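You operate a simulated robot arm through the tools that you are given. There is no shell and no other tool.

You run a simulated robot arm. Do the job below in one go: nothing can be reset, and whatever is moved stays where it is left.

Task
Confirm the alarm, set the tablet to green, 30 litres and press go.
Fine: next steps through the waters, up and down through the litres; go comes last.

The check looks at the end state, three seconds after you hand in, the way a careful person would. Anything else that was tipped, shoved, dropped, spilled or broken makes it a failure.

Robot
A 6-joint arm with a three-finger gripper, fixed in place. Base frame: the origin is on the floor under the middle of its stand, x ahead of it, y to its left, z up. Lengths are in m, angles in degrees, forces in N, time in s.
It reaches about 1.213 m from its shoulder. Its first joint turns from -166.0 to 166.0 degrees. Payload 4.89 kg.
The tool frame sits at the grasp point between the pads (the TCP): z along the fingers, y along the line on which they close. The tips reach 0.03 m beyond it. The gripper opens to 0.164 m; its body begins 0.125 m behind the TCP.
Orientation is that of the tool frame in the base frame, as a unit quaternion [x, y, z, w]. With the fingers straight down and closing along the base's y, the tool's x points along the base's -x, its y along +y and its z along -z.

Tools
- The arm moves only by the tool apply_moves. Its argument "increments" is a list of rows, each a list of 7 numbers: the shift along the tool's x, y, z in units of 300 mm (1.0 is 300 mm), then the turn, a rotation vector about the tool's x, y, z in units of 90 degrees (1.0 is 90 degrees), then the closure, from 0 (fully open) to 1 (shut). In form: [[dx, dy, dz, ax, ay, az, grip], ...]. A call has 1 to 20 rows; each row is the pose to reach, as a shift and turn from the pose commanded when the call began, along the tool's axes at that moment. A call with a number of a shift or a turn outside -1 to 1 is refused whole. Each row takes 0.2 s and may step no farther than 0.05 m and 8.6 degrees from the row before; otherwise, or with a gripper value out of range, the whole call is refused. Where a pose cannot be reached the arm comes as near as it can. A force on the tool above 40 N (or 10 N above the force at the start of the call, whichever is more), or a blocked arm, ends the call early, and 0.2 s more pass. The fingers move at their own pace (about 0.108 m/s each) and stop on an object; they squeeze with about 24 N. The grip force told is the motor's: it shows also when the fingers shut on nothing. Time passes only in rows, and 0.2 s behind the last, so rows that repeat a pose let the fingers close. The reply holds the time, the measured pose of the TCP, the force on the tool along the base axes, the opening and the grip force, in the units named above and with some noise, with the torque about the TCP (base axes, N m) and any sound that the robot's microphone picked up, and new pictures: "views" is both (left out), scene, wrist or none.
- Cameras (640 x 400 px; columns grow to the right, rows downward): "scene" is fixed at [0.0502, 0.6497, 1.8191]; the picture's right is [-0.34, -0.94, 0.00], its down [-0.53, 0.19, -0.83] and it looks along [0.78, -0.28, -0.56] (base axes); focal length 337 px, centre (320, 200). "wrist" rides on the gripper at [0.076, -0.002, -0.152] in the tool frame; the picture's right is [0.02, 1.00, 0.00], its down [-0.88, 0.02, -0.47] and it looks along [-0.47, 0.01, 0.88] (tool axes); focal length 247 px, centre (320, 200). There is no depth. A picture from a camera that has moved, and an enlarged one, comes with that camera's place and axes in the base frame and with its lens.
- slide_trunk(by): moves the trunk up (or, below 0, down) by that many m; the arm rides with it, the base frame stays. It gives what a move gives, with no picture.
- close_up(camera, box): a new picture of the part [left, top, right, bottom] of that camera's present view, enlarged. It takes no simulated time.
- close_job(): hands the job in; it is judged then, once.

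Nothing tells you positions but the pictures and the camera data. Unless the task says otherwise, let go and move clear before handing in.

The tools are called after "Request:" as name(argument=value, ...) on one line, values as JSON. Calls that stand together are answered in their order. apply_moves: Moves the arm, as the interface text tells. Its arguments: {"type":"object","properties":{"increments":{"type":"array","items":{"type":"array","items":{"type":"number"}}},"views":{"type":"string","enum":["both","scene","wrist","none"]}},"required":["increments"]} The other tools are called the same way: slide_trunk (by) moves the trunk up or down; close_up (camera, box) takes an enlarged picture of a part of a camera's view; close_job () hands the job in.

At the start:

```text
time_s: 0.0
position: [0.5317, 0.4488, 1.5136]
orientation: [0.0, 1.0, 0.0, 0.001]
ft_force: [-0.4, -1.4, 0.8]
ft_torque: [0.01, -0.06, -0.01]
opening: 0.164
grasp_force: 0.2
trunk travel left (down, up): [-0.175, 0.215]
```

scene: 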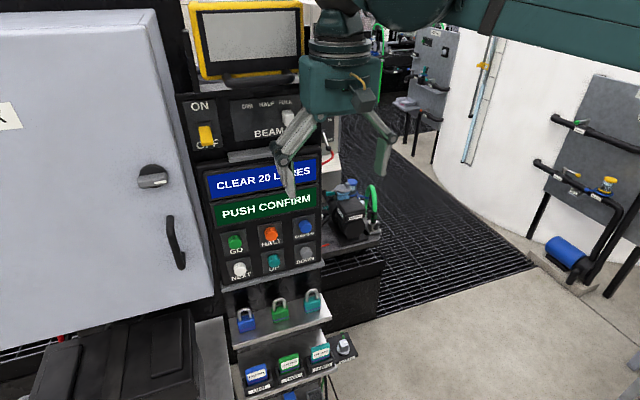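
wrist: 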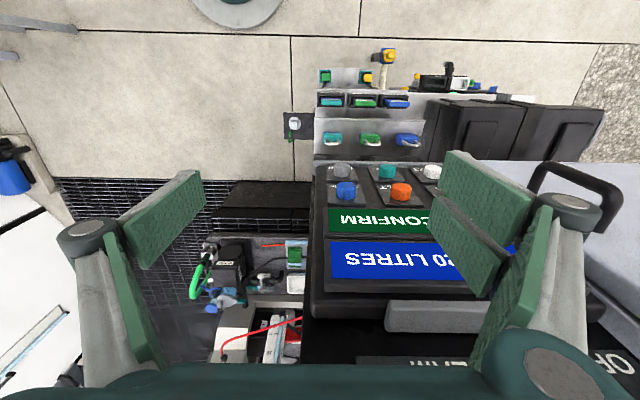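

I see a panel with two displays ("CLEAR 20 LITRES", "PUSH CONFIRM") and six buttons: GO, HALT, CONFIRM, NEXT, UP, DOWN. I'll enlarge the panel before moving.

Request:
close_up(camera="scene", box=[180, 150, 340, 290])

Request:
close_up(camera="wrist", box=[290, 140, 470, 320])

Request:
close_up(camera="scene", box=[170, 0, 350, 170])

```text
2.86 times, centred on (260, 220) of scene
camera zoom: at [0.0502, 0.6497, 1.8191], right [-0.34, -0.94, 0.0], down [-0.53, 0.19, -0.83], along [0.78, -0.28, -0.56], focal length 962 px, centre (491, 143)
```

zoom: 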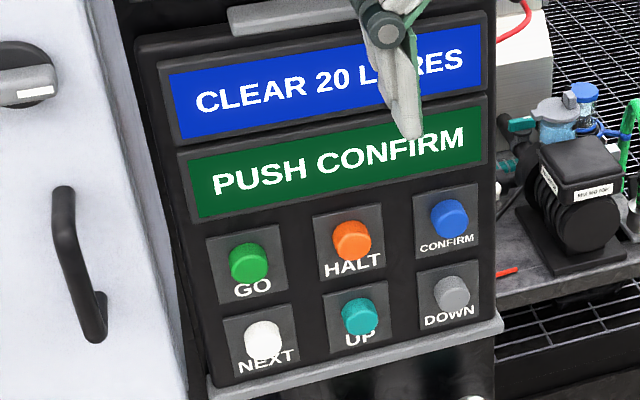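

```text
2.22 times, centred on (380, 230) of wrist
camera zoom: at [0.4541, 0.4464, 1.6666], right [-0.02, 1.0, 0.0], down [0.88, 0.02, 0.47], along [0.47, 0.01, -0.88], focal length 549 px, centre (187, 133)
```

zoom: 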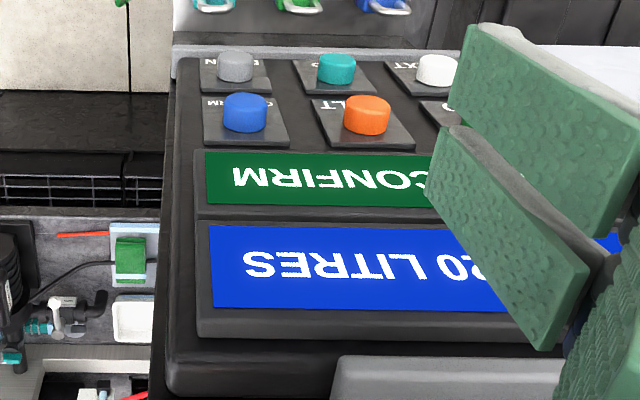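

```text
2.35 times, centred on (260, 85) of scene
camera zoom: at [0.0502, 0.6497, 1.8191], right [-0.34, -0.94, 0.0], down [-0.53, 0.19, -0.83], along [0.78, -0.28, -0.56], focal length 792 px, centre (461, 471)
```

zoom: 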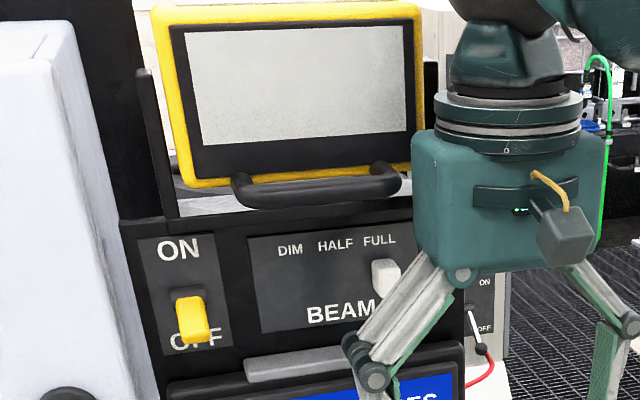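

The Confirm button comes out near (0.60, 0.485, 1.36), Halt near (0.60, 0.56, 1.36) and Up near (0.60, 0.56, 1.286), on a roughly vertical face towards the robot. First I back off in -x and close the fingers, so I can judge how wide the closed tips are.

Request:
apply_moves(increments=[[0.1, 0, 0, 0, 0, 0, 0.2], [0.2, 0, 0, 0, 0, 0, 0.5], [0.3, 0, 0, 0, 0, 0, 1], [0.3, 0, 0, 0, 0, 0, 1], [0.3, 0, 0, 0, 0, 0, 1], [0.3, 0, 0, 0, 0, 0, 1]], views="both")

```text
time_s: 1.4
position: [0.4417, 0.448, 1.5143]
orientation: [0.0, 1.0, 0.0, -0.001]
ft_force: [0.1, 0.6, 0.2]
ft_torque: [-0.02, 0.09, -0.02]
opening: 0.0
grasp_force: 23.8
trunk travel left (down, up): [-0.175, 0.215]
camera wrist: at [0.3636, 0.4468, 1.6677], right [-0.02, 1.0, 0.0], down [0.88, 0.02, 0.47], along [0.47, 0.01, -0.88], focal length 247 px, centre (320, 200)
```

scene: 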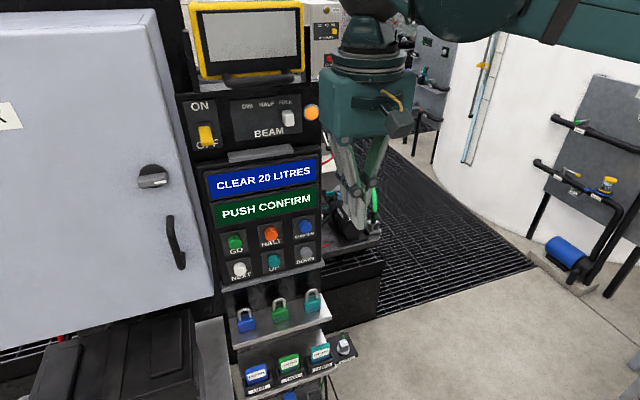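
wrist: 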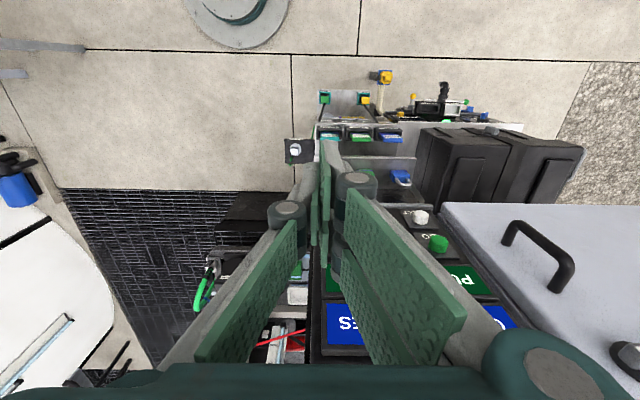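

The fingers are closed and clear of the panel, and an orange beacon is now visible beside the BEAM switch. I enlarge the fingertips and the panel.

Request:
close_up(camera="wrist", box=[230, 100, 480, 260])

Request:
close_up(camera="scene", box=[180, 80, 440, 290])

```text
2.50 times, centred on (355, 180) of wrist
camera zoom: at [0.3636, 0.4468, 1.6677], right [-0.02, 1.0, 0.0], down [0.88, 0.02, 0.47], along [0.47, 0.01, -0.88], focal length 617 px, centre (232, 250)
```

zoom: 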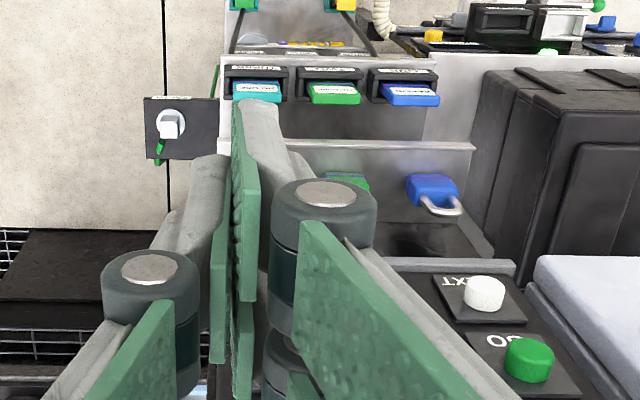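

```text
1.90 times, centred on (310, 185) of scene
camera zoom: at [0.0502, 0.6497, 1.8191], right [-0.34, -0.94, 0.0], down [-0.53, 0.19, -0.83], along [0.78, -0.28, -0.56], focal length 642 px, centre (339, 229)
```

zoom: 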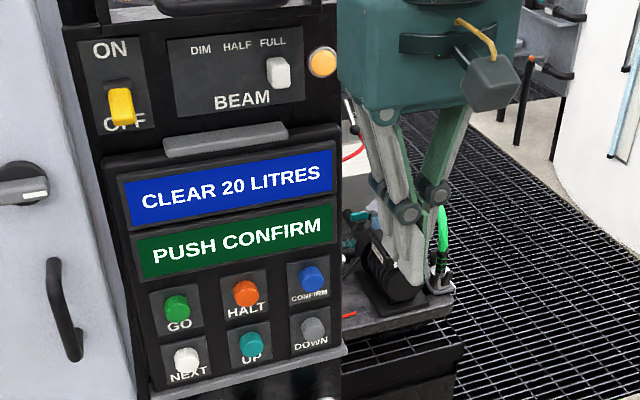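

The closed tips span roughly ±0.03 m along tool x and are narrow along tool y, so they fit between buttons about 0.073 m apart. Next I pitch the tool in two stages so the fingers point at the panel along +x.

Request:
apply_moves(increments=[[0, 0.01, 0.02, 0, -0.0833, 0, 1], [0, 0.02, 0.04, 0, -0.1667, 0, 1], [0, 0.03, 0.06, 0, -0.25, 0, 1], [0, 0.04, 0.08, 0, -0.3333, 0, 1], [0, 0.05, 0.1, 0, -0.4167, 0, 1], [0, 0.06, 0.12, 0, -0.5, 0, 1]], views="both")

```text
time_s: 2.8
position: [0.4406, 0.4659, 1.4778]
orientation: [0.0, 0.923, 0.0, 0.384]
ft_force: [0.6, -0.5, -0.7]
ft_torque: [0.0, 0.08, 0.01]
opening: 0.0
grasp_force: 23.6
trunk travel left (down, up): [-0.175, 0.215]
camera wrist: at [0.2788, 0.4655, 1.5312], right [-0.02, 1.0, -0.01], down [0.29, 0.02, 0.96], along [0.96, 0.01, -0.29], focal length 247 px, centre (320, 200)
```

scene: 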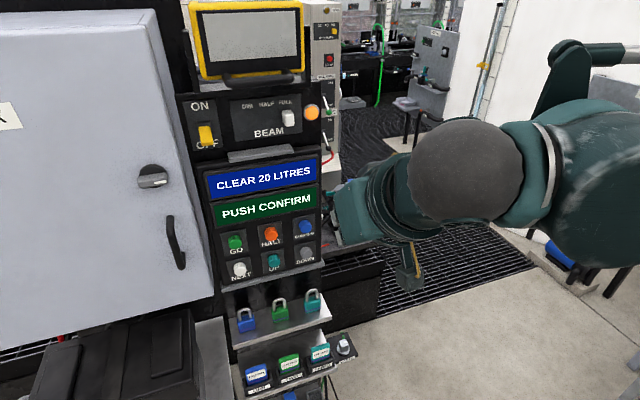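
wrist: 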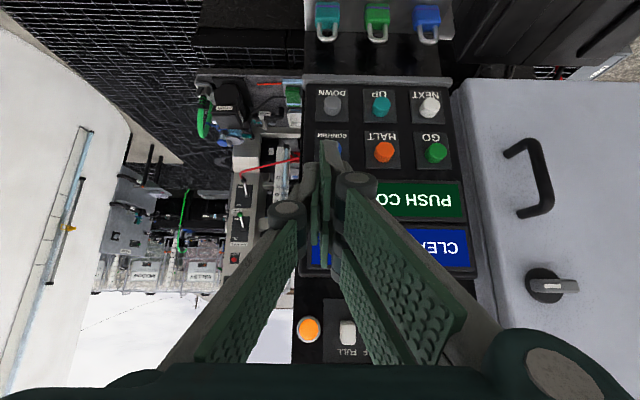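

The tool is at 45° and the wrist camera sees the panel almost head-on. I enlarge the panel to refine the button positions.

Request:
close_up(camera="wrist", box=[290, 70, 490, 195])

Request:
close_up(camera="scene", box=[200, 210, 330, 290])

```text
3.20 times, centred on (390, 132) of wrist
camera zoom: at [0.2788, 0.4655, 1.5312], right [-0.02, 1.0, -0.01], down [0.29, 0.02, 0.96], along [0.96, 0.01, -0.29], focal length 790 px, centre (96, 416)
```

zoom: 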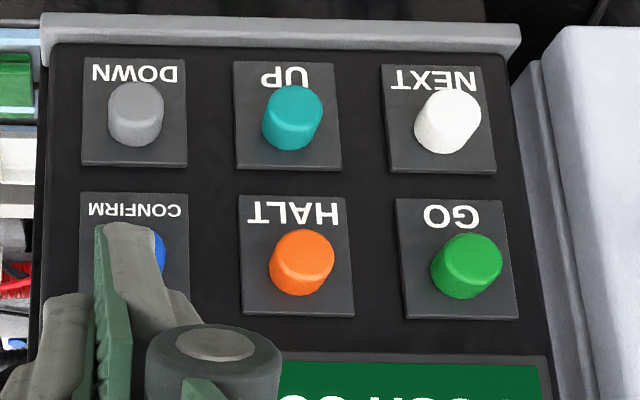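

```text
4.92 times, centred on (265, 250) of scene
camera zoom: at [0.0502, 0.6497, 1.8191], right [-0.34, -0.94, 0.0], down [-0.53, 0.19, -0.83], along [0.78, -0.28, -0.56], focal length 1658 px, centre (591, -46)
```

zoom: 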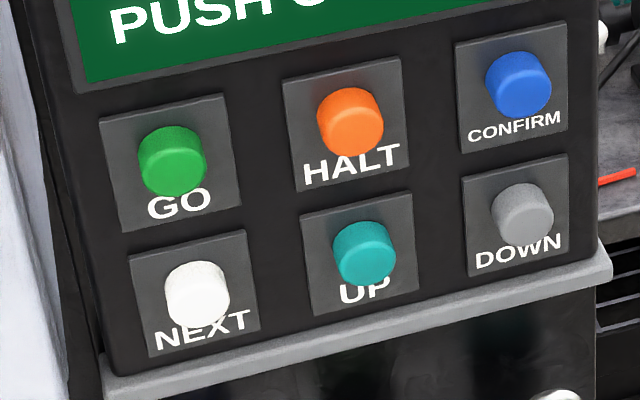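

Combining both cameras, the button caps sit at y ≈ 0.483, 0.560 and 0.635 and z ≈ 1.354 and 1.276, with their fronts near x ≈ 0.604. I finish the pitch and line up in front of CONFIRM with a standoff.

Request:
apply_moves(increments=[[0.0253, 0.0095, 0.0717, 0, -0.0833, 0, 1], [0.0507, 0.019, 0.1433, 0, -0.1667, 0, 1], [0.076, 0.0285, 0.215, 0, -0.25, 0, 1], [0.1013, 0.038, 0.2867, 0, -0.3333, 0, 1], [0.1267, 0.0475, 0.3583, 0, -0.4167, 0, 1], [0.152, 0.057, 0.43, 0, -0.5, 0, 1], [0.152, 0.057, 0.43, 0, -0.5, 0, 1]], views="both")

```text
time_s: 4.4
position: [0.5, 0.4832, 1.354]
orientation: [-0.001, 0.707, 0.001, 0.708]
ft_force: [0.5, 0.4, 0.2]
ft_torque: [-0.04, -0.04, -0.14]
opening: 0.0
grasp_force: 24.0
trunk travel left (down, up): [-0.175, 0.215]
camera wrist: at [0.3475, 0.4816, 1.2778], right [0.0, 1.0, -0.02], down [-0.47, 0.02, 0.88], along [0.88, 0.01, 0.47], focal length 247 px, centre (320, 200)
```

scene: 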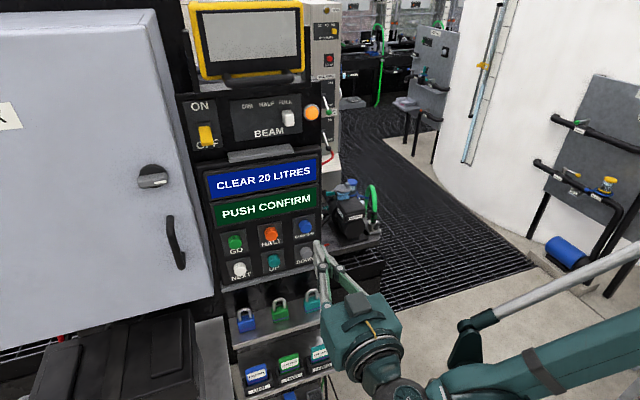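
wrist: 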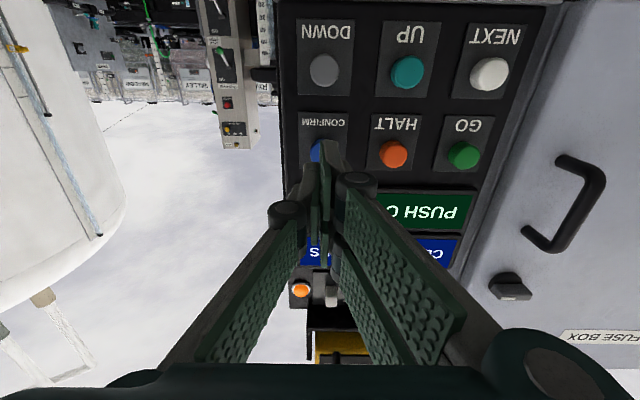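

The tool now points along +x in front of CONFIRM, and the displays stay visible to the scene camera. I enlarge both views to verify the alignment.

Request:
close_up(camera="wrist", box=[280, 10, 540, 180])

Request:
close_up(camera="scene", box=[200, 200, 380, 320])

```text
2.35 times, centred on (410, 95) of wrist
camera zoom: at [0.3475, 0.4816, 1.2778], right [0.0, 1.0, -0.02], down [-0.47, 0.02, 0.88], along [0.88, 0.01, 0.47], focal length 581 px, centre (108, 447)
```

zoom: 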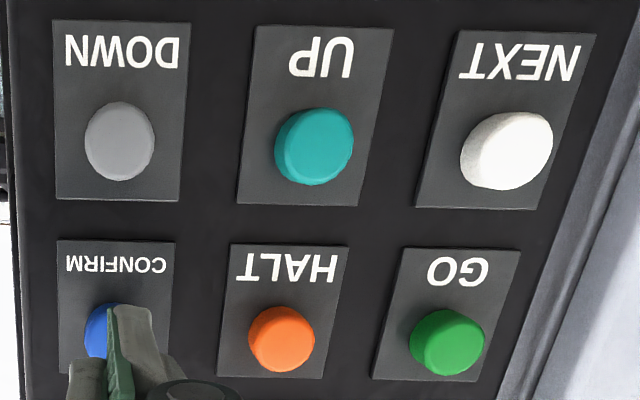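

```text
3.33 times, centred on (290, 260) of scene
camera zoom: at [0.0502, 0.6497, 1.8191], right [-0.34, -0.94, 0.0], down [-0.53, 0.19, -0.83], along [0.78, -0.28, -0.56], focal length 1123 px, centre (420, 0)
```

zoom: 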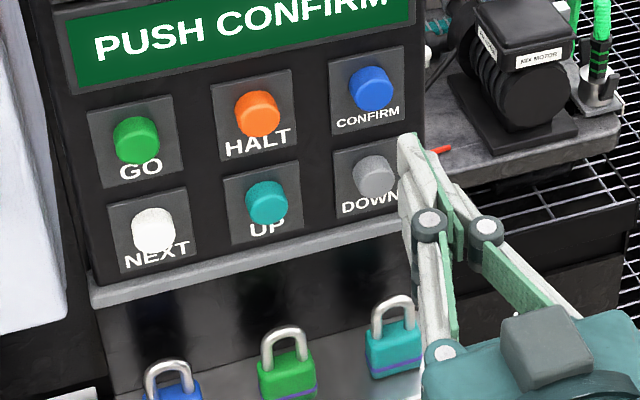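

Three views now agree: columns at y ≈ 0.485, 0.561 and 0.637, rows at z ≈ 1.356 and 1.279, cap fronts at x ≈ 0.601. I approach CONFIRM until the tips are about 8 mm short of the cap.

Request:
apply_moves(increments=[[-0.002, 0.0067, 0.06, 0, 0, 0, 1], [-0.002, 0.0067, 0.12, 0, 0, 0, 1], [-0.002, 0.0067, 0.18, 0, 0, 0, 1], [-0.002, 0.0067, 0.21, 0, 0, 0, 1]], views="both")

Request:
close_up(camera="scene", box=[250, 190, 350, 270])

Request:
close_up(camera="wrist", box=[240, 60, 440, 200])

```text
time_s: 5.4
position: [0.5627, 0.4854, 1.3532]
orientation: [0.0, 0.707, 0.0, 0.707]
ft_force: [-0.4, 0.9, 0.6]
ft_torque: [-0.01, -0.01, -0.05]
opening: 0.0
grasp_force: 24.2
trunk travel left (down, up): [-0.175, 0.215]
camera wrist: at [0.4102, 0.4837, 1.2788], right [0.0, 1.0, -0.02], down [-0.47, 0.02, 0.88], along [0.88, 0.01, 0.47], focal length 247 px, centre (320, 200)
```

scene: 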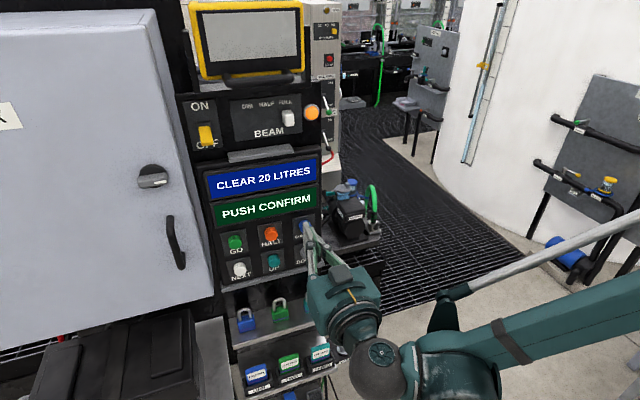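
wrist: 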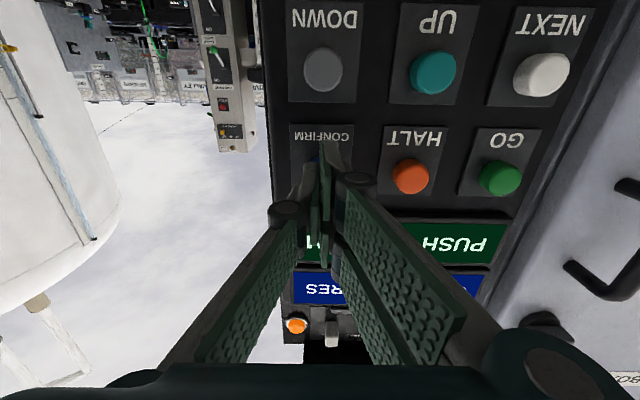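

```text
5.00 times, centred on (300, 230) of scene
camera zoom: at [0.0502, 0.6497, 1.8191], right [-0.34, -0.94, 0.0], down [-0.53, 0.19, -0.83], along [0.78, -0.28, -0.56], focal length 1684 px, centre (420, 50)
```

zoom: 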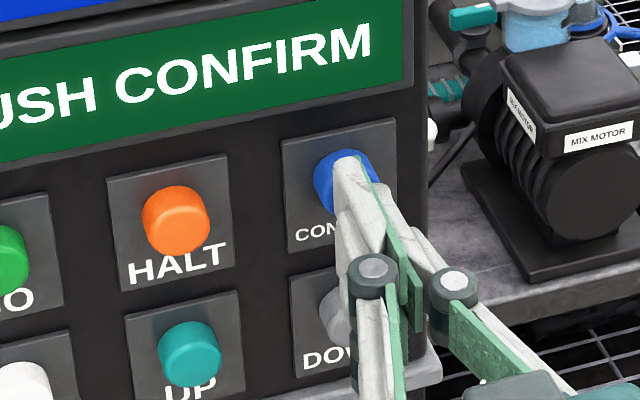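

```text
2.86 times, centred on (340, 130) of wrist
camera zoom: at [0.4102, 0.4837, 1.2788], right [0.0, 1.0, -0.02], down [-0.47, 0.02, 0.88], along [0.88, 0.01, 0.47], focal length 706 px, centre (263, 400)
```

zoom: 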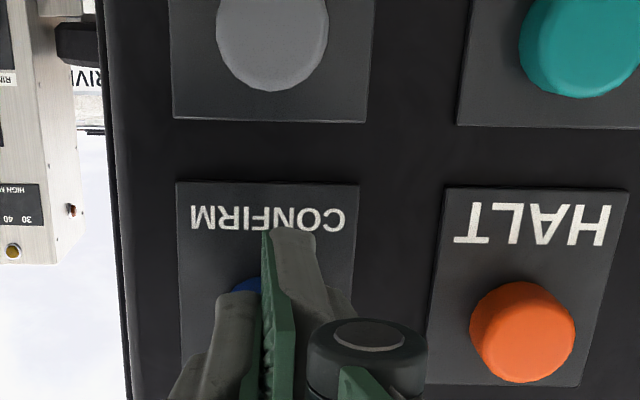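

The tips are centred on the CONFIRM cap and just short of it. Now I press in 2 mm steps.

Request:
apply_moves(increments=[[0, 0, 0.01, 0, 0, 0, 1], [0, 0, 0.02, 0, 0, 0, 1], [0, 0, 0.0267, 0, 0, 0, 1], [0, 0, 0.0333, 0, 0, 0, 1], [0, 0, 0.04, 0, 0, 0, 1]], views="scene")

```text
time_s: 6.6
position: [0.5743, 0.4852, 1.3552]
orientation: [0.0, 0.707, 0.0, 0.707]
ft_force: [-2.6, 0.0, 1.1]
ft_torque: [0.0, -0.02, 0.02]
opening: 0.0062
grasp_force: 45.1
trunk travel left (down, up): [-0.175, 0.215]
heard: click
```

scene: 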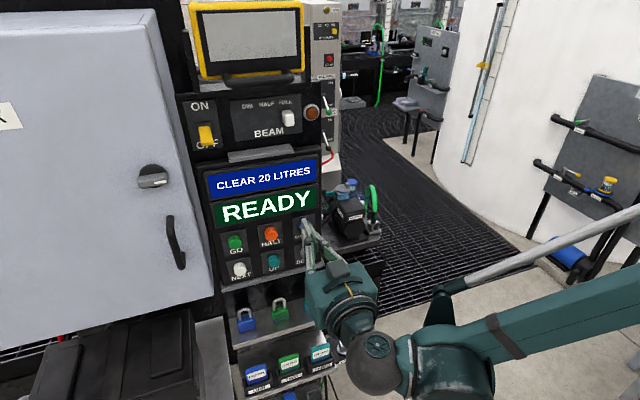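

CONFIRM clicked: the display reads READY and the beacon is out. I retract and move across in front of NEXT (y ≈ 0.637, z ≈ 1.279).

Request:
apply_moves(increments=[[0, 0, -0.06, 0, 0, 0, 1], [0, 0, -0.1333, 0, 0, 0, 1], [0.0633, 0.1267, -0.1333, 0, 0, 0, 1], [0.1267, 0.2533, -0.1333, 0, 0, 0, 1], [0.19, 0.38, -0.1333, 0, 0, 0, 1], [0.2533, 0.5067, -0.1333, 0, 0, 0, 1], [0.2533, 0.5067, -0.1333, 0, 0, 0, 1]], views="both")

Request:
close_up(camera="scene", box=[190, 150, 350, 290])

Request:
close_up(camera="wrist", box=[180, 40, 440, 220])

```text
time_s: 8.2
position: [0.5354, 0.6368, 1.2767]
orientation: [-0.001, 0.707, 0.0, 0.707]
ft_force: [0.7, 1.0, 0.5]
ft_torque: [-0.01, -0.1, -0.17]
opening: 0.0
grasp_force: 45.2
trunk travel left (down, up): [-0.175, 0.215]
camera wrist: at [0.3826, 0.636, 1.2], right [0.0, 1.0, -0.02], down [-0.47, 0.02, 0.88], along [0.88, 0.01, 0.47], focal length 247 px, centre (320, 200)
```

scene: 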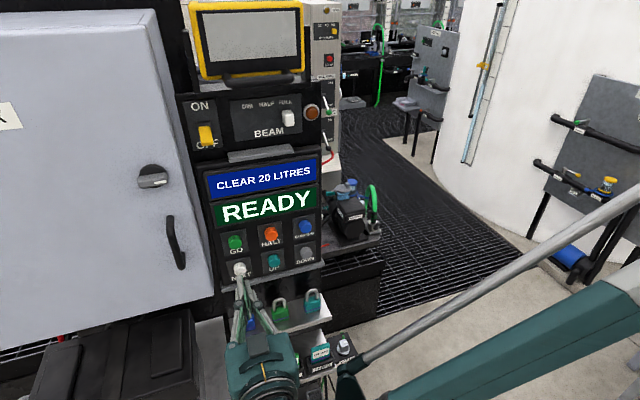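
wrist: 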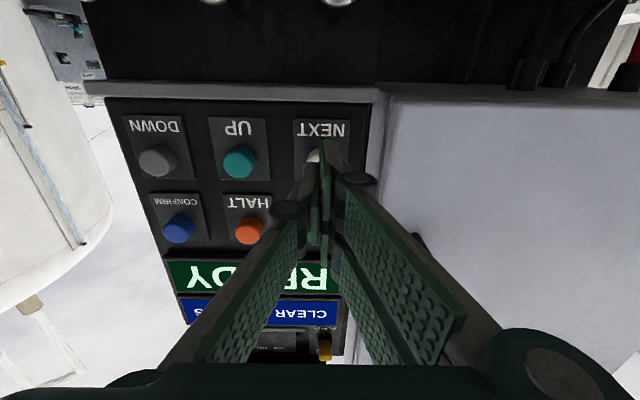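

```text
2.86 times, centred on (270, 220) of scene
camera zoom: at [0.0502, 0.6497, 1.8191], right [-0.34, -0.94, 0.0], down [-0.53, 0.19, -0.83], along [0.78, -0.28, -0.56], focal length 962 px, centre (463, 143)
```

zoom: 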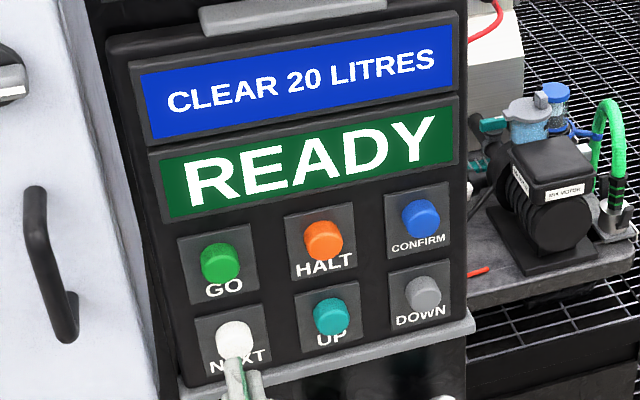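

```text
2.22 times, centred on (310, 130) of wrist
camera zoom: at [0.3826, 0.636, 1.2], right [0.0, 1.0, -0.02], down [-0.47, 0.02, 0.88], along [0.88, 0.01, 0.47], focal length 549 px, centre (342, 356)
```

zoom: 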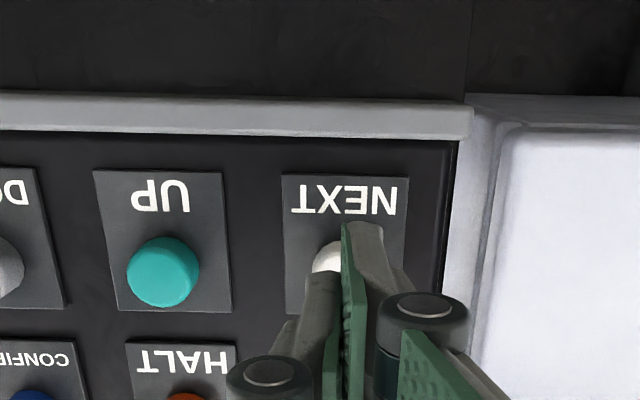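

Aligned in front of NEXT, with the lower tip about 2 cm above the grey ledge. I press NEXT once and release.

Request:
apply_moves(increments=[[0, 0, 0.06, 0, 0, 0, 1], [0, 0, 0.0933, 0, 0, 0, 1], [0, 0, 0.1067, 0, 0, 0, 1], [0, 0, 0.12, 0, 0, 0, 1], [0, 0, 0.1333, 0, 0, 0, 1], [0, 0, 0.08, 0, 0, 0, 1], [0, 0, 0.0, 0, 0, 0, 1], [0, 0, 0.0, 0, 0, 0, 1]], views="scene")

Request:
close_up(camera="scene", box=[190, 150, 350, 290])

```text
time_s: 10.0
position: [0.5342, 0.6375, 1.2772]
orientation: [0.001, 0.707, 0.0, 0.707]
ft_force: [0.2, 0.1, 0.3]
ft_torque: [0.03, -0.03, -0.04]
opening: 0.0
grasp_force: 45.7
trunk travel left (down, up): [-0.175, 0.215]
heard: click
```

scene: 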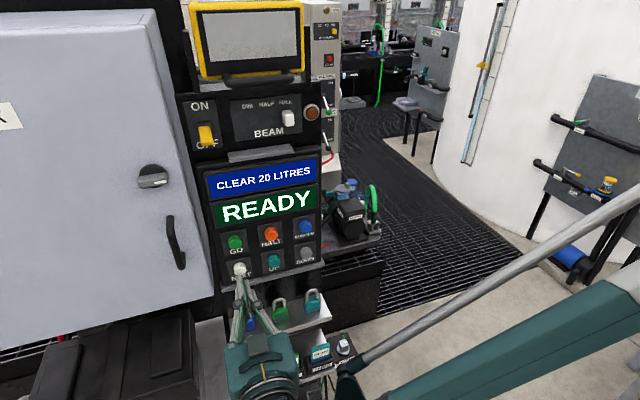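

```text
2.86 times, centred on (270, 220) of scene
camera zoom: at [0.0502, 0.6497, 1.8191], right [-0.34, -0.94, 0.0], down [-0.53, 0.19, -0.83], along [0.78, -0.28, -0.56], focal length 962 px, centre (463, 143)
```

zoom: 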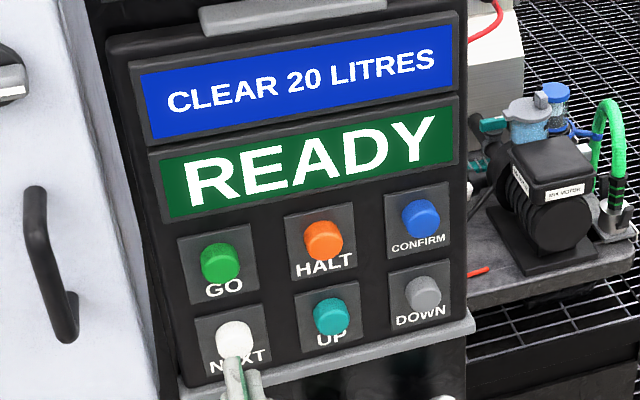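

NEXT clicked, but the display still says CLEAR 20 LITRES. I wait about a second to see whether it lags before doing anything else.

Request:
apply_moves(increments=[[0, 0, 0, 0, 0, 0, 1], [0, 0, 0, 0, 0, 0, 1], [0, 0, 0, 0, 0, 0, 1], [0, 0, 0, 0, 0, 0, 1]], views="scene")

Request:
close_up(camera="scene", box=[190, 150, 350, 290])

```text
time_s: 11.0
position: [0.5326, 0.6382, 1.277]
orientation: [0.0, 0.707, 0.0, 0.707]
ft_force: [1.1, -0.2, 0.4]
ft_torque: [0.02, 0.01, 0.01]
opening: 0.0001
grasp_force: 45.4
trunk travel left (down, up): [-0.175, 0.215]
```

scene: 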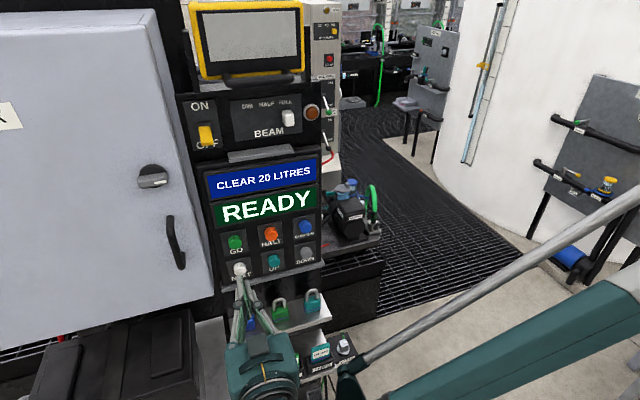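

```text
2.86 times, centred on (270, 220) of scene
camera zoom: at [0.0502, 0.6497, 1.8191], right [-0.34, -0.94, 0.0], down [-0.53, 0.19, -0.83], along [0.78, -0.28, -0.56], focal length 962 px, centre (463, 143)
```

zoom: 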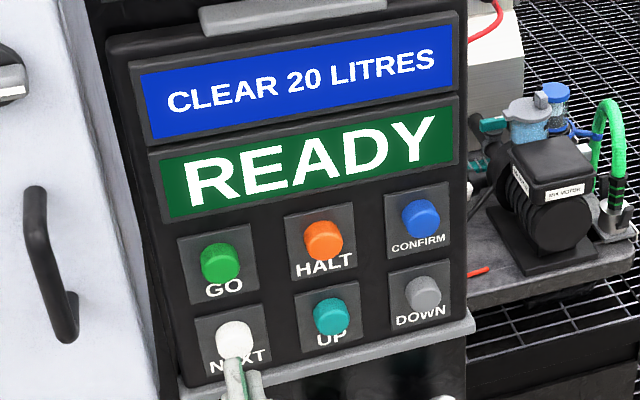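

The display did not change, so that press may have been too brief to register. I press NEXT again, hold it, and look while it is held.

Request:
apply_moves(increments=[[0, 0, 0.06, 0, 0, 0, 1], [0, 0, 0.0933, 0, 0, 0, 1], [0, 0, 0.1067, 0, 0, 0, 1], [0, 0, 0.12, 0, 0, 0, 1], [0, 0, 0.1333, 0, 0, 0, 1], [0, 0, 0.1333, 0, 0, 0, 1]], views="both")

Request:
close_up(camera="scene", box=[190, 150, 350, 290])

Request:
close_up(camera="wrist", box=[180, 40, 440, 220])

```text
time_s: 12.4
position: [0.5743, 0.6371, 1.2798]
orientation: [0.0, 0.707, 0.0, 0.707]
ft_force: [-2.8, 0.7, 1.4]
ft_torque: [0.0, -0.03, 0.02]
opening: 0.006
grasp_force: 45.3
trunk travel left (down, up): [-0.175, 0.215]
heard: click
camera wrist: at [0.422, 0.636, 1.2029], right [0.0, 1.0, -0.02], down [-0.47, 0.02, 0.88], along [0.88, 0.01, 0.47], focal length 247 px, centre (320, 200)
```

scene: 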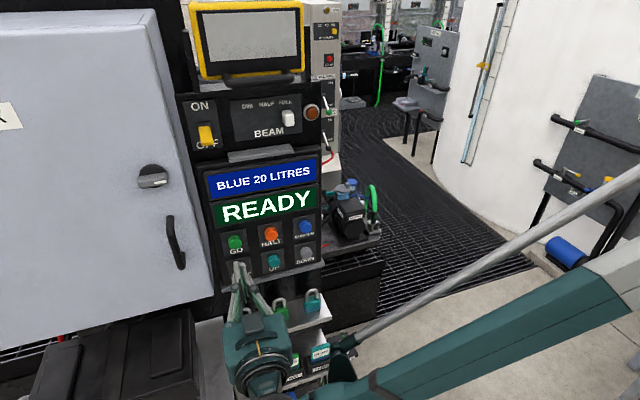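
wrist: 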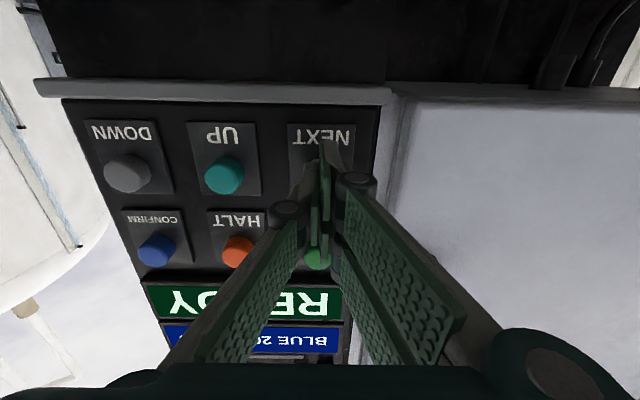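

```text
2.86 times, centred on (270, 220) of scene
camera zoom: at [0.0502, 0.6497, 1.8191], right [-0.34, -0.94, 0.0], down [-0.53, 0.19, -0.83], along [0.78, -0.28, -0.56], focal length 962 px, centre (463, 143)
```

zoom: 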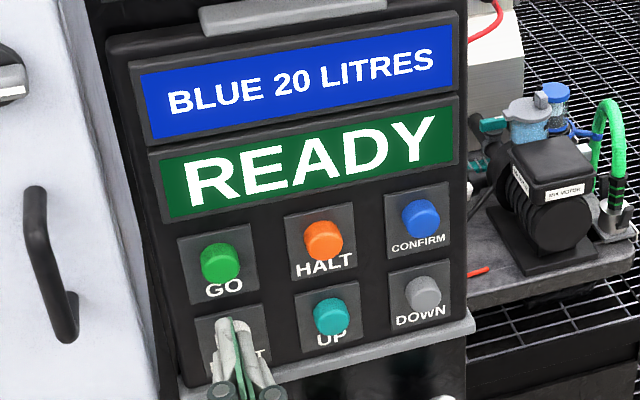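

```text
2.22 times, centred on (310, 130) of wrist
camera zoom: at [0.422, 0.636, 1.2029], right [0.0, 1.0, -0.02], down [-0.47, 0.02, 0.88], along [0.88, 0.01, 0.47], focal length 549 px, centre (342, 356)
```

zoom: 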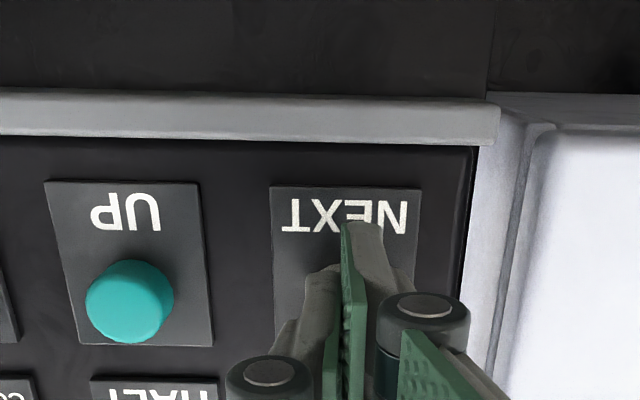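

Held for longer, NEXT registered: BLUE 20 LITRES. I release fully and press NEXT again with the same hold.

Request:
apply_moves(increments=[[0, 0, -0.05, 0, 0, 0, 1], [0, 0, -0.1, 0, 0, 0, 1], [0, 0, -0.1, 0, 0, 0, 1], [0, 0, -0.1, 0, 0, 0, 1], [0, 0, -0.04, 0, 0, 0, 1], [0, 0, -0.0267, 0, 0, 0, 1], [0, 0, -0.0133, 0, 0, 0, 1], [0, 0, 0, 0, 0, 0, 1], [0, 0, 0, 0, 0, 0, 1]], views="scene")

Request:
close_up(camera="scene", box=[190, 150, 350, 290])

```text
time_s: 14.4
position: [0.5753, 0.6378, 1.2792]
orientation: [0.0, 0.707, 0.0, 0.707]
ft_force: [-2.1, 0.1, 0.6]
ft_torque: [0.01, -0.03, -0.01]
opening: 0.0062
grasp_force: 45.1
trunk travel left (down, up): [-0.175, 0.215]
heard: click
```

scene: 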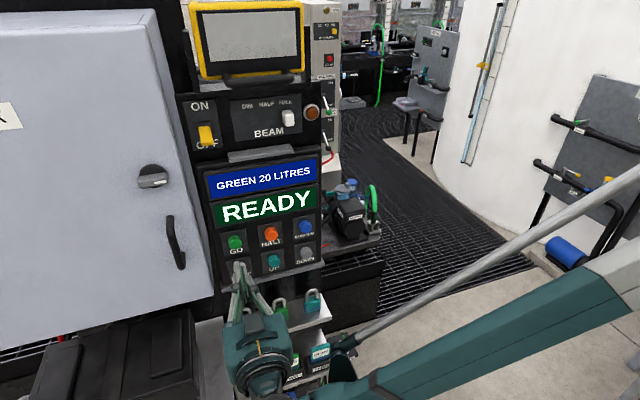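

```text
2.86 times, centred on (270, 220) of scene
camera zoom: at [0.0502, 0.6497, 1.8191], right [-0.34, -0.94, 0.0], down [-0.53, 0.19, -0.83], along [0.78, -0.28, -0.56], focal length 962 px, centre (463, 143)
```

zoom: 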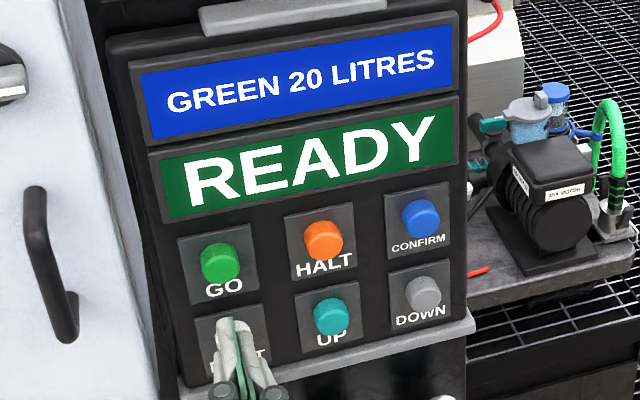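

GREEN is set. I retract, shift to UP (y ≈ 0.561) and press it once with a hold.

Request:
apply_moves(increments=[[0, 0, -0.06, 0, 0, 0, 1], [0, 0, -0.1333, 0, 0, 0, 1], [0, -0.1267, -0.1333, 0, 0, 0, 1], [0, -0.2533, -0.1333, 0, 0, 0, 1], [0, -0.2533, -0.1333, 0, 0, 0, 1]], views="both")

Request:
close_up(camera="scene", box=[190, 150, 350, 290])

Request:
close_up(camera="wrist", box=[180, 40, 440, 220])

```text
time_s: 15.6
position: [0.5347, 0.5585, 1.2785]
orientation: [-0.001, 0.707, 0.001, 0.707]
ft_force: [0.2, -0.2, 0.9]
ft_torque: [-0.01, 0.07, 0.11]
opening: 0.0001
grasp_force: 45.5
trunk travel left (down, up): [-0.175, 0.215]
camera wrist: at [0.3816, 0.5574, 1.2024], right [0.0, 1.0, -0.02], down [-0.47, 0.02, 0.88], along [0.88, 0.01, 0.47], focal length 247 px, centre (320, 200)
```

scene: 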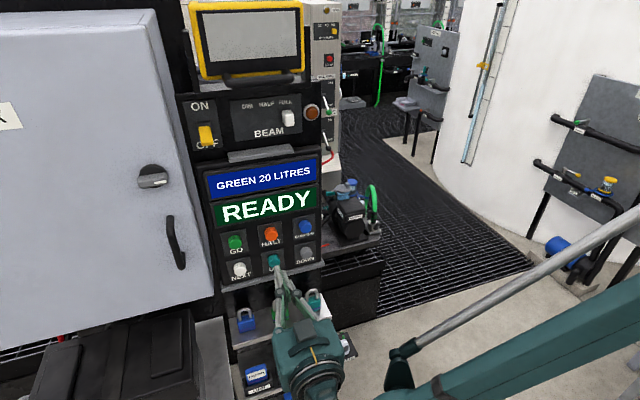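
wrist: 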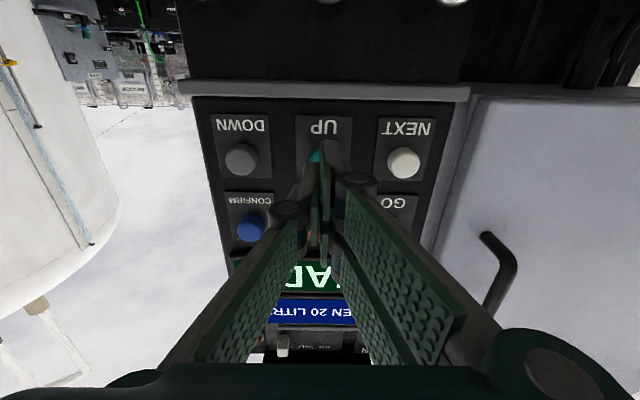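

```text
2.86 times, centred on (270, 220) of scene
camera zoom: at [0.0502, 0.6497, 1.8191], right [-0.34, -0.94, 0.0], down [-0.53, 0.19, -0.83], along [0.78, -0.28, -0.56], focal length 962 px, centre (463, 143)
```

zoom: 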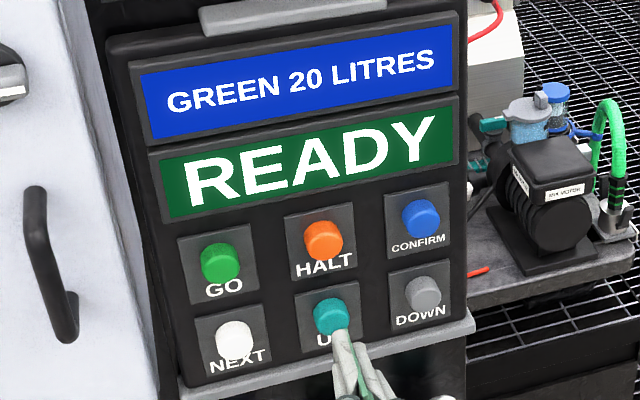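

```text
2.22 times, centred on (310, 130) of wrist
camera zoom: at [0.3816, 0.5574, 1.2024], right [0.0, 1.0, -0.02], down [-0.47, 0.02, 0.88], along [0.88, 0.01, 0.47], focal length 549 px, centre (342, 356)
```

zoom: 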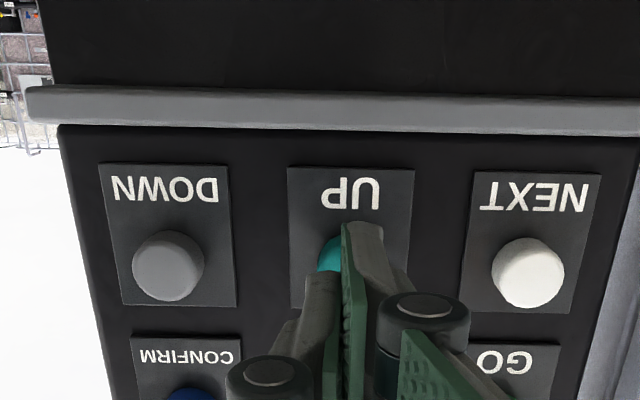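

The tips are lined up with UP, and the display holds at GREEN 20 LITRES. I press UP once and hold.

Request:
apply_moves(increments=[[0, 0.005, 0.06, 0, 0, 0, 1], [0, 0.005, 0.0933, 0, 0, 0, 1], [0, 0.005, 0.1067, 0, 0, 0, 1], [0, 0.005, 0.12, 0, 0, 0, 1], [0, 0.005, 0.1333, 0, 0, 0, 1], [0, 0.005, 0.1333, 0, 0, 0, 1]], views="scene")

Request:
close_up(camera="scene", box=[190, 150, 350, 290])

```text
time_s: 17.0
position: [0.5766, 0.5626, 1.2786]
orientation: [0.0, 0.707, 0.0, 0.707]
ft_force: [-3.2, 0.9, 0.4]
ft_torque: [-0.03, 0.02, 0.01]
opening: 0.006
grasp_force: 45.2
trunk travel left (down, up): [-0.175, 0.215]
heard: click
```

scene: 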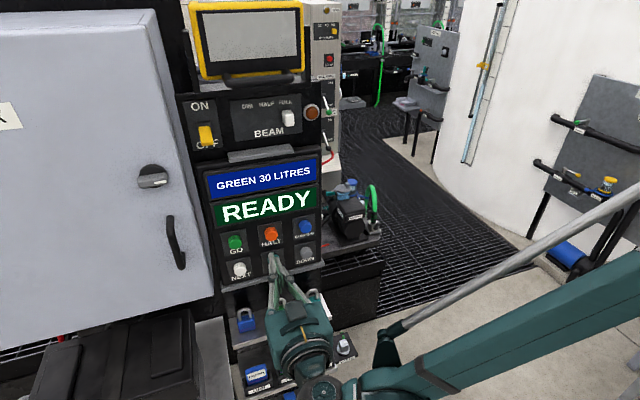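

```text
2.86 times, centred on (270, 220) of scene
camera zoom: at [0.0502, 0.6497, 1.8191], right [-0.34, -0.94, 0.0], down [-0.53, 0.19, -0.83], along [0.78, -0.28, -0.56], focal length 962 px, centre (463, 143)
```

zoom: 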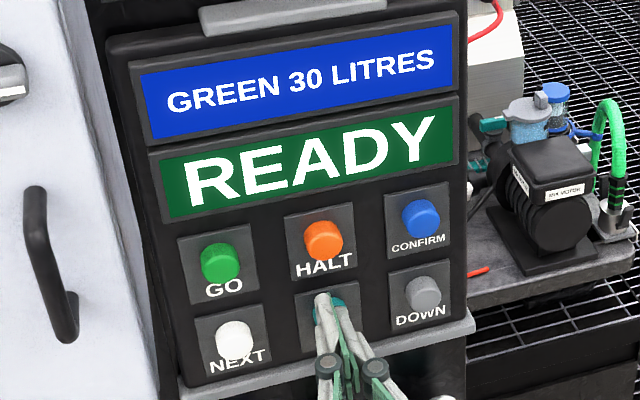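

GREEN 30 LITRES is set. I retract and move across to a standoff in front of GO (y ≈ 0.637, z ≈ 1.355), checking that the display stays put.

Request:
apply_moves(increments=[[0, 0, -0.06, 0, 0, 0, 1], [0, 0, -0.1333, 0, 0, 0, 1], [-0.0847, 0.0833, -0.1333, 0, 0, 0, 1], [-0.1693, 0.1667, -0.1333, 0, 0, 0, 1], [-0.254, 0.25, -0.1333, 0, 0, 0, 1], [-0.254, 0.25, -0.1333, 0, 0, 0, 1]], views="both")

Request:
close_up(camera="scene", box=[190, 150, 350, 290])

Request:
close_up(camera="wrist", box=[180, 40, 440, 220])

```text
time_s: 18.4
position: [0.5371, 0.635, 1.355]
orientation: [0.002, 0.707, -0.001, 0.707]
ft_force: [-0.4, 0.5, -0.5]
ft_torque: [-0.01, 0.01, -0.02]
opening: 0.0002
grasp_force: 45.3
trunk travel left (down, up): [-0.175, 0.215]
camera wrist: at [0.3846, 0.6355, 1.2798], right [0.0, 1.0, -0.02], down [-0.47, 0.02, 0.88], along [0.88, 0.01, 0.47], focal length 247 px, centre (320, 200)
```

scene: 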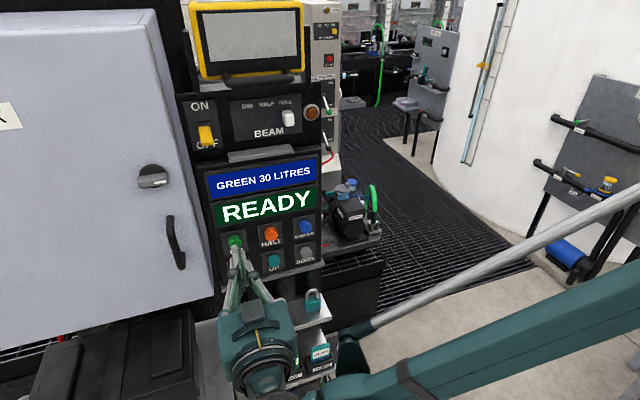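
wrist: 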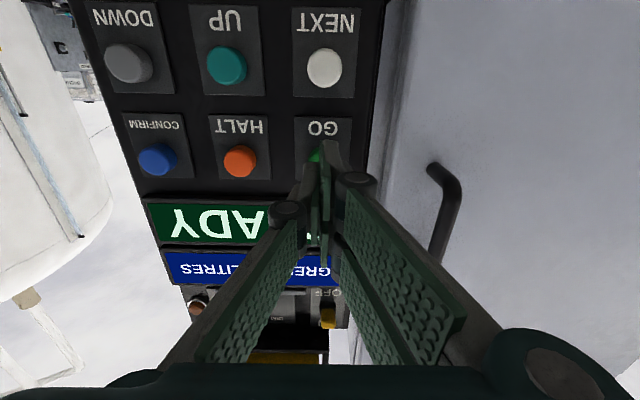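

```text
2.86 times, centred on (270, 220) of scene
camera zoom: at [0.0502, 0.6497, 1.8191], right [-0.34, -0.94, 0.0], down [-0.53, 0.19, -0.83], along [0.78, -0.28, -0.56], focal length 962 px, centre (463, 143)
```

zoom: 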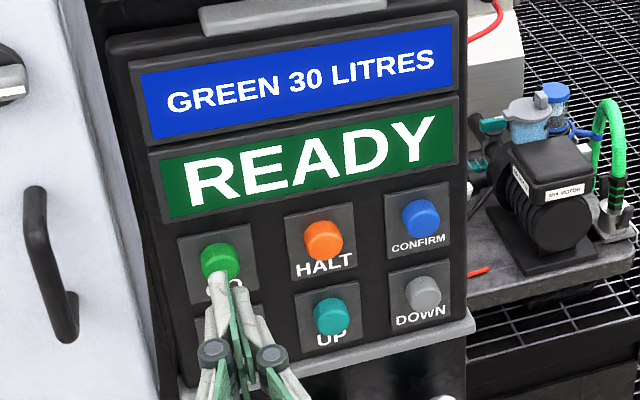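

```text
2.22 times, centred on (310, 130) of wrist
camera zoom: at [0.3846, 0.6355, 1.2798], right [0.0, 1.0, -0.02], down [-0.47, 0.02, 0.88], along [0.88, 0.01, 0.47], focal length 549 px, centre (342, 356)
```

zoom: 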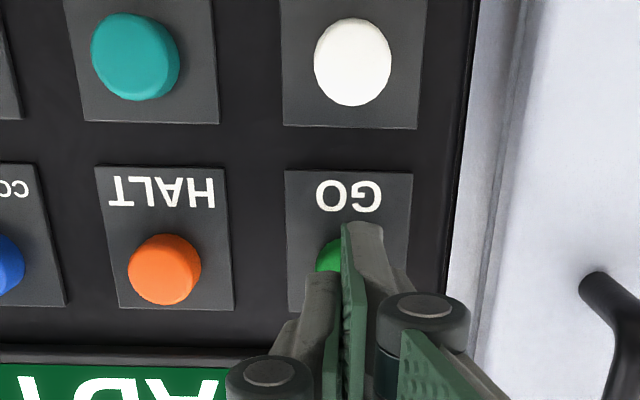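

The display holds at GREEN 30 LITRES / READY, the tips are centred on GO, and the cabinet handle is well clear. I press GO once and hold.

Request:
apply_moves(increments=[[0, 0, 0.06, 0, 0, 0, 1], [0, 0, 0.0933, 0, 0, 0, 1], [0, 0, 0.1067, 0, 0, 0, 1], [0, 0, 0.12, 0, 0, 0, 1], [0, 0, 0.1333, 0, 0, 0, 1], [0, 0, 0.1333, 0, 0, 0, 1]], views="scene")

Request:
close_up(camera="scene", box=[190, 150, 350, 290])

```text
time_s: 19.8
position: [0.5729, 0.6366, 1.3555]
orientation: [0.0, 0.707, 0.0, 0.707]
ft_force: [-2.3, 0.5, 0.6]
ft_torque: [0.0, -0.01, -0.01]
opening: 0.0059
grasp_force: 44.7
trunk travel left (down, up): [-0.175, 0.215]
```

scene: 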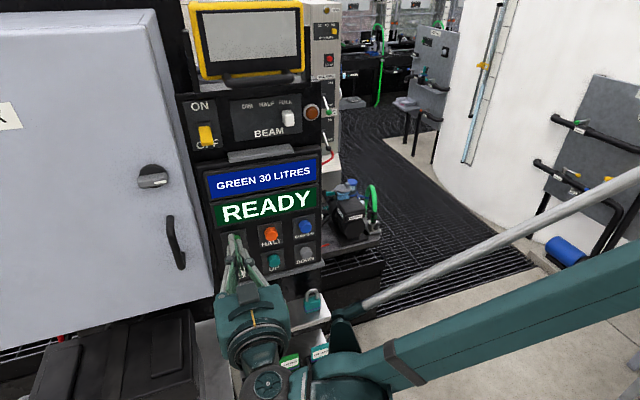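

```text
2.86 times, centred on (270, 220) of scene
camera zoom: at [0.0502, 0.6497, 1.8191], right [-0.34, -0.94, 0.0], down [-0.53, 0.19, -0.83], along [0.78, -0.28, -0.56], focal length 962 px, centre (463, 143)
```

zoom: 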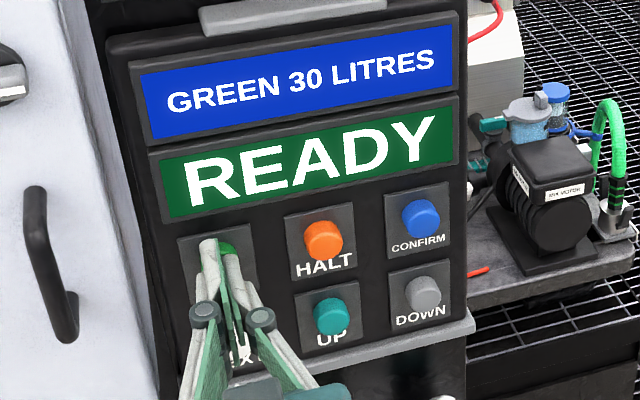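

No click yet and it still shows READY, so GO is not fully in. I press a little deeper in 1 mm steps.

Request:
apply_moves(increments=[[0, 0, 0.0033, 0, 0, 0, 1], [0, 0, 0.0067, 0, 0, 0, 1], [0, 0, 0.01, 0, 0, 0, 1], [0, 0, 0.01, 0, 0, 0, 1]], views="scene")

Request:
close_up(camera="scene", box=[190, 150, 350, 290])

```text
time_s: 20.8
position: [0.5776, 0.6374, 1.3553]
orientation: [0.001, 0.707, -0.001, 0.707]
ft_force: [-3.3, 1.1, -0.7]
ft_torque: [0.0, 0.01, 0.02]
opening: 0.0061
grasp_force: 45.0
trunk travel left (down, up): [-0.175, 0.215]
heard: click
```

scene: 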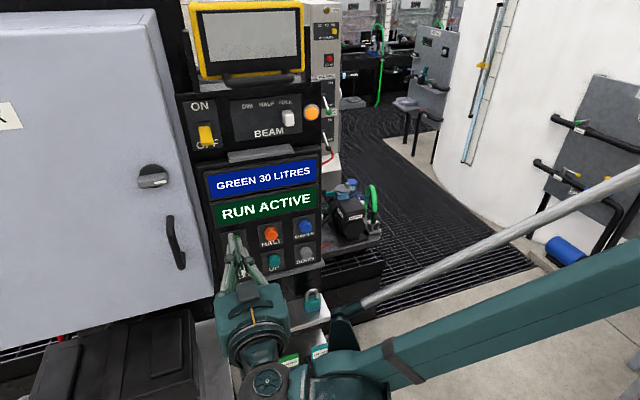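

```text
2.86 times, centred on (270, 220) of scene
camera zoom: at [0.0502, 0.6497, 1.8191], right [-0.34, -0.94, 0.0], down [-0.53, 0.19, -0.83], along [0.78, -0.28, -0.56], focal length 962 px, centre (463, 143)
```

zoom: 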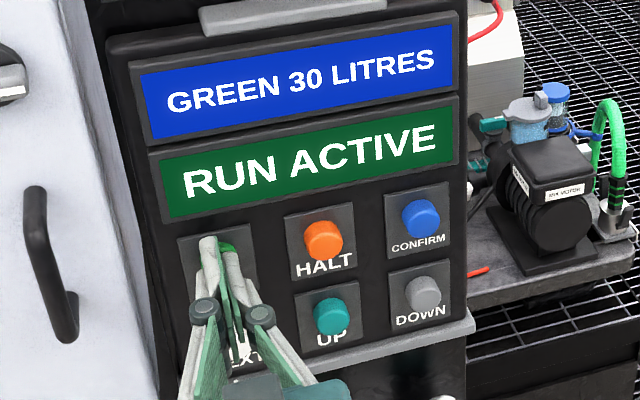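

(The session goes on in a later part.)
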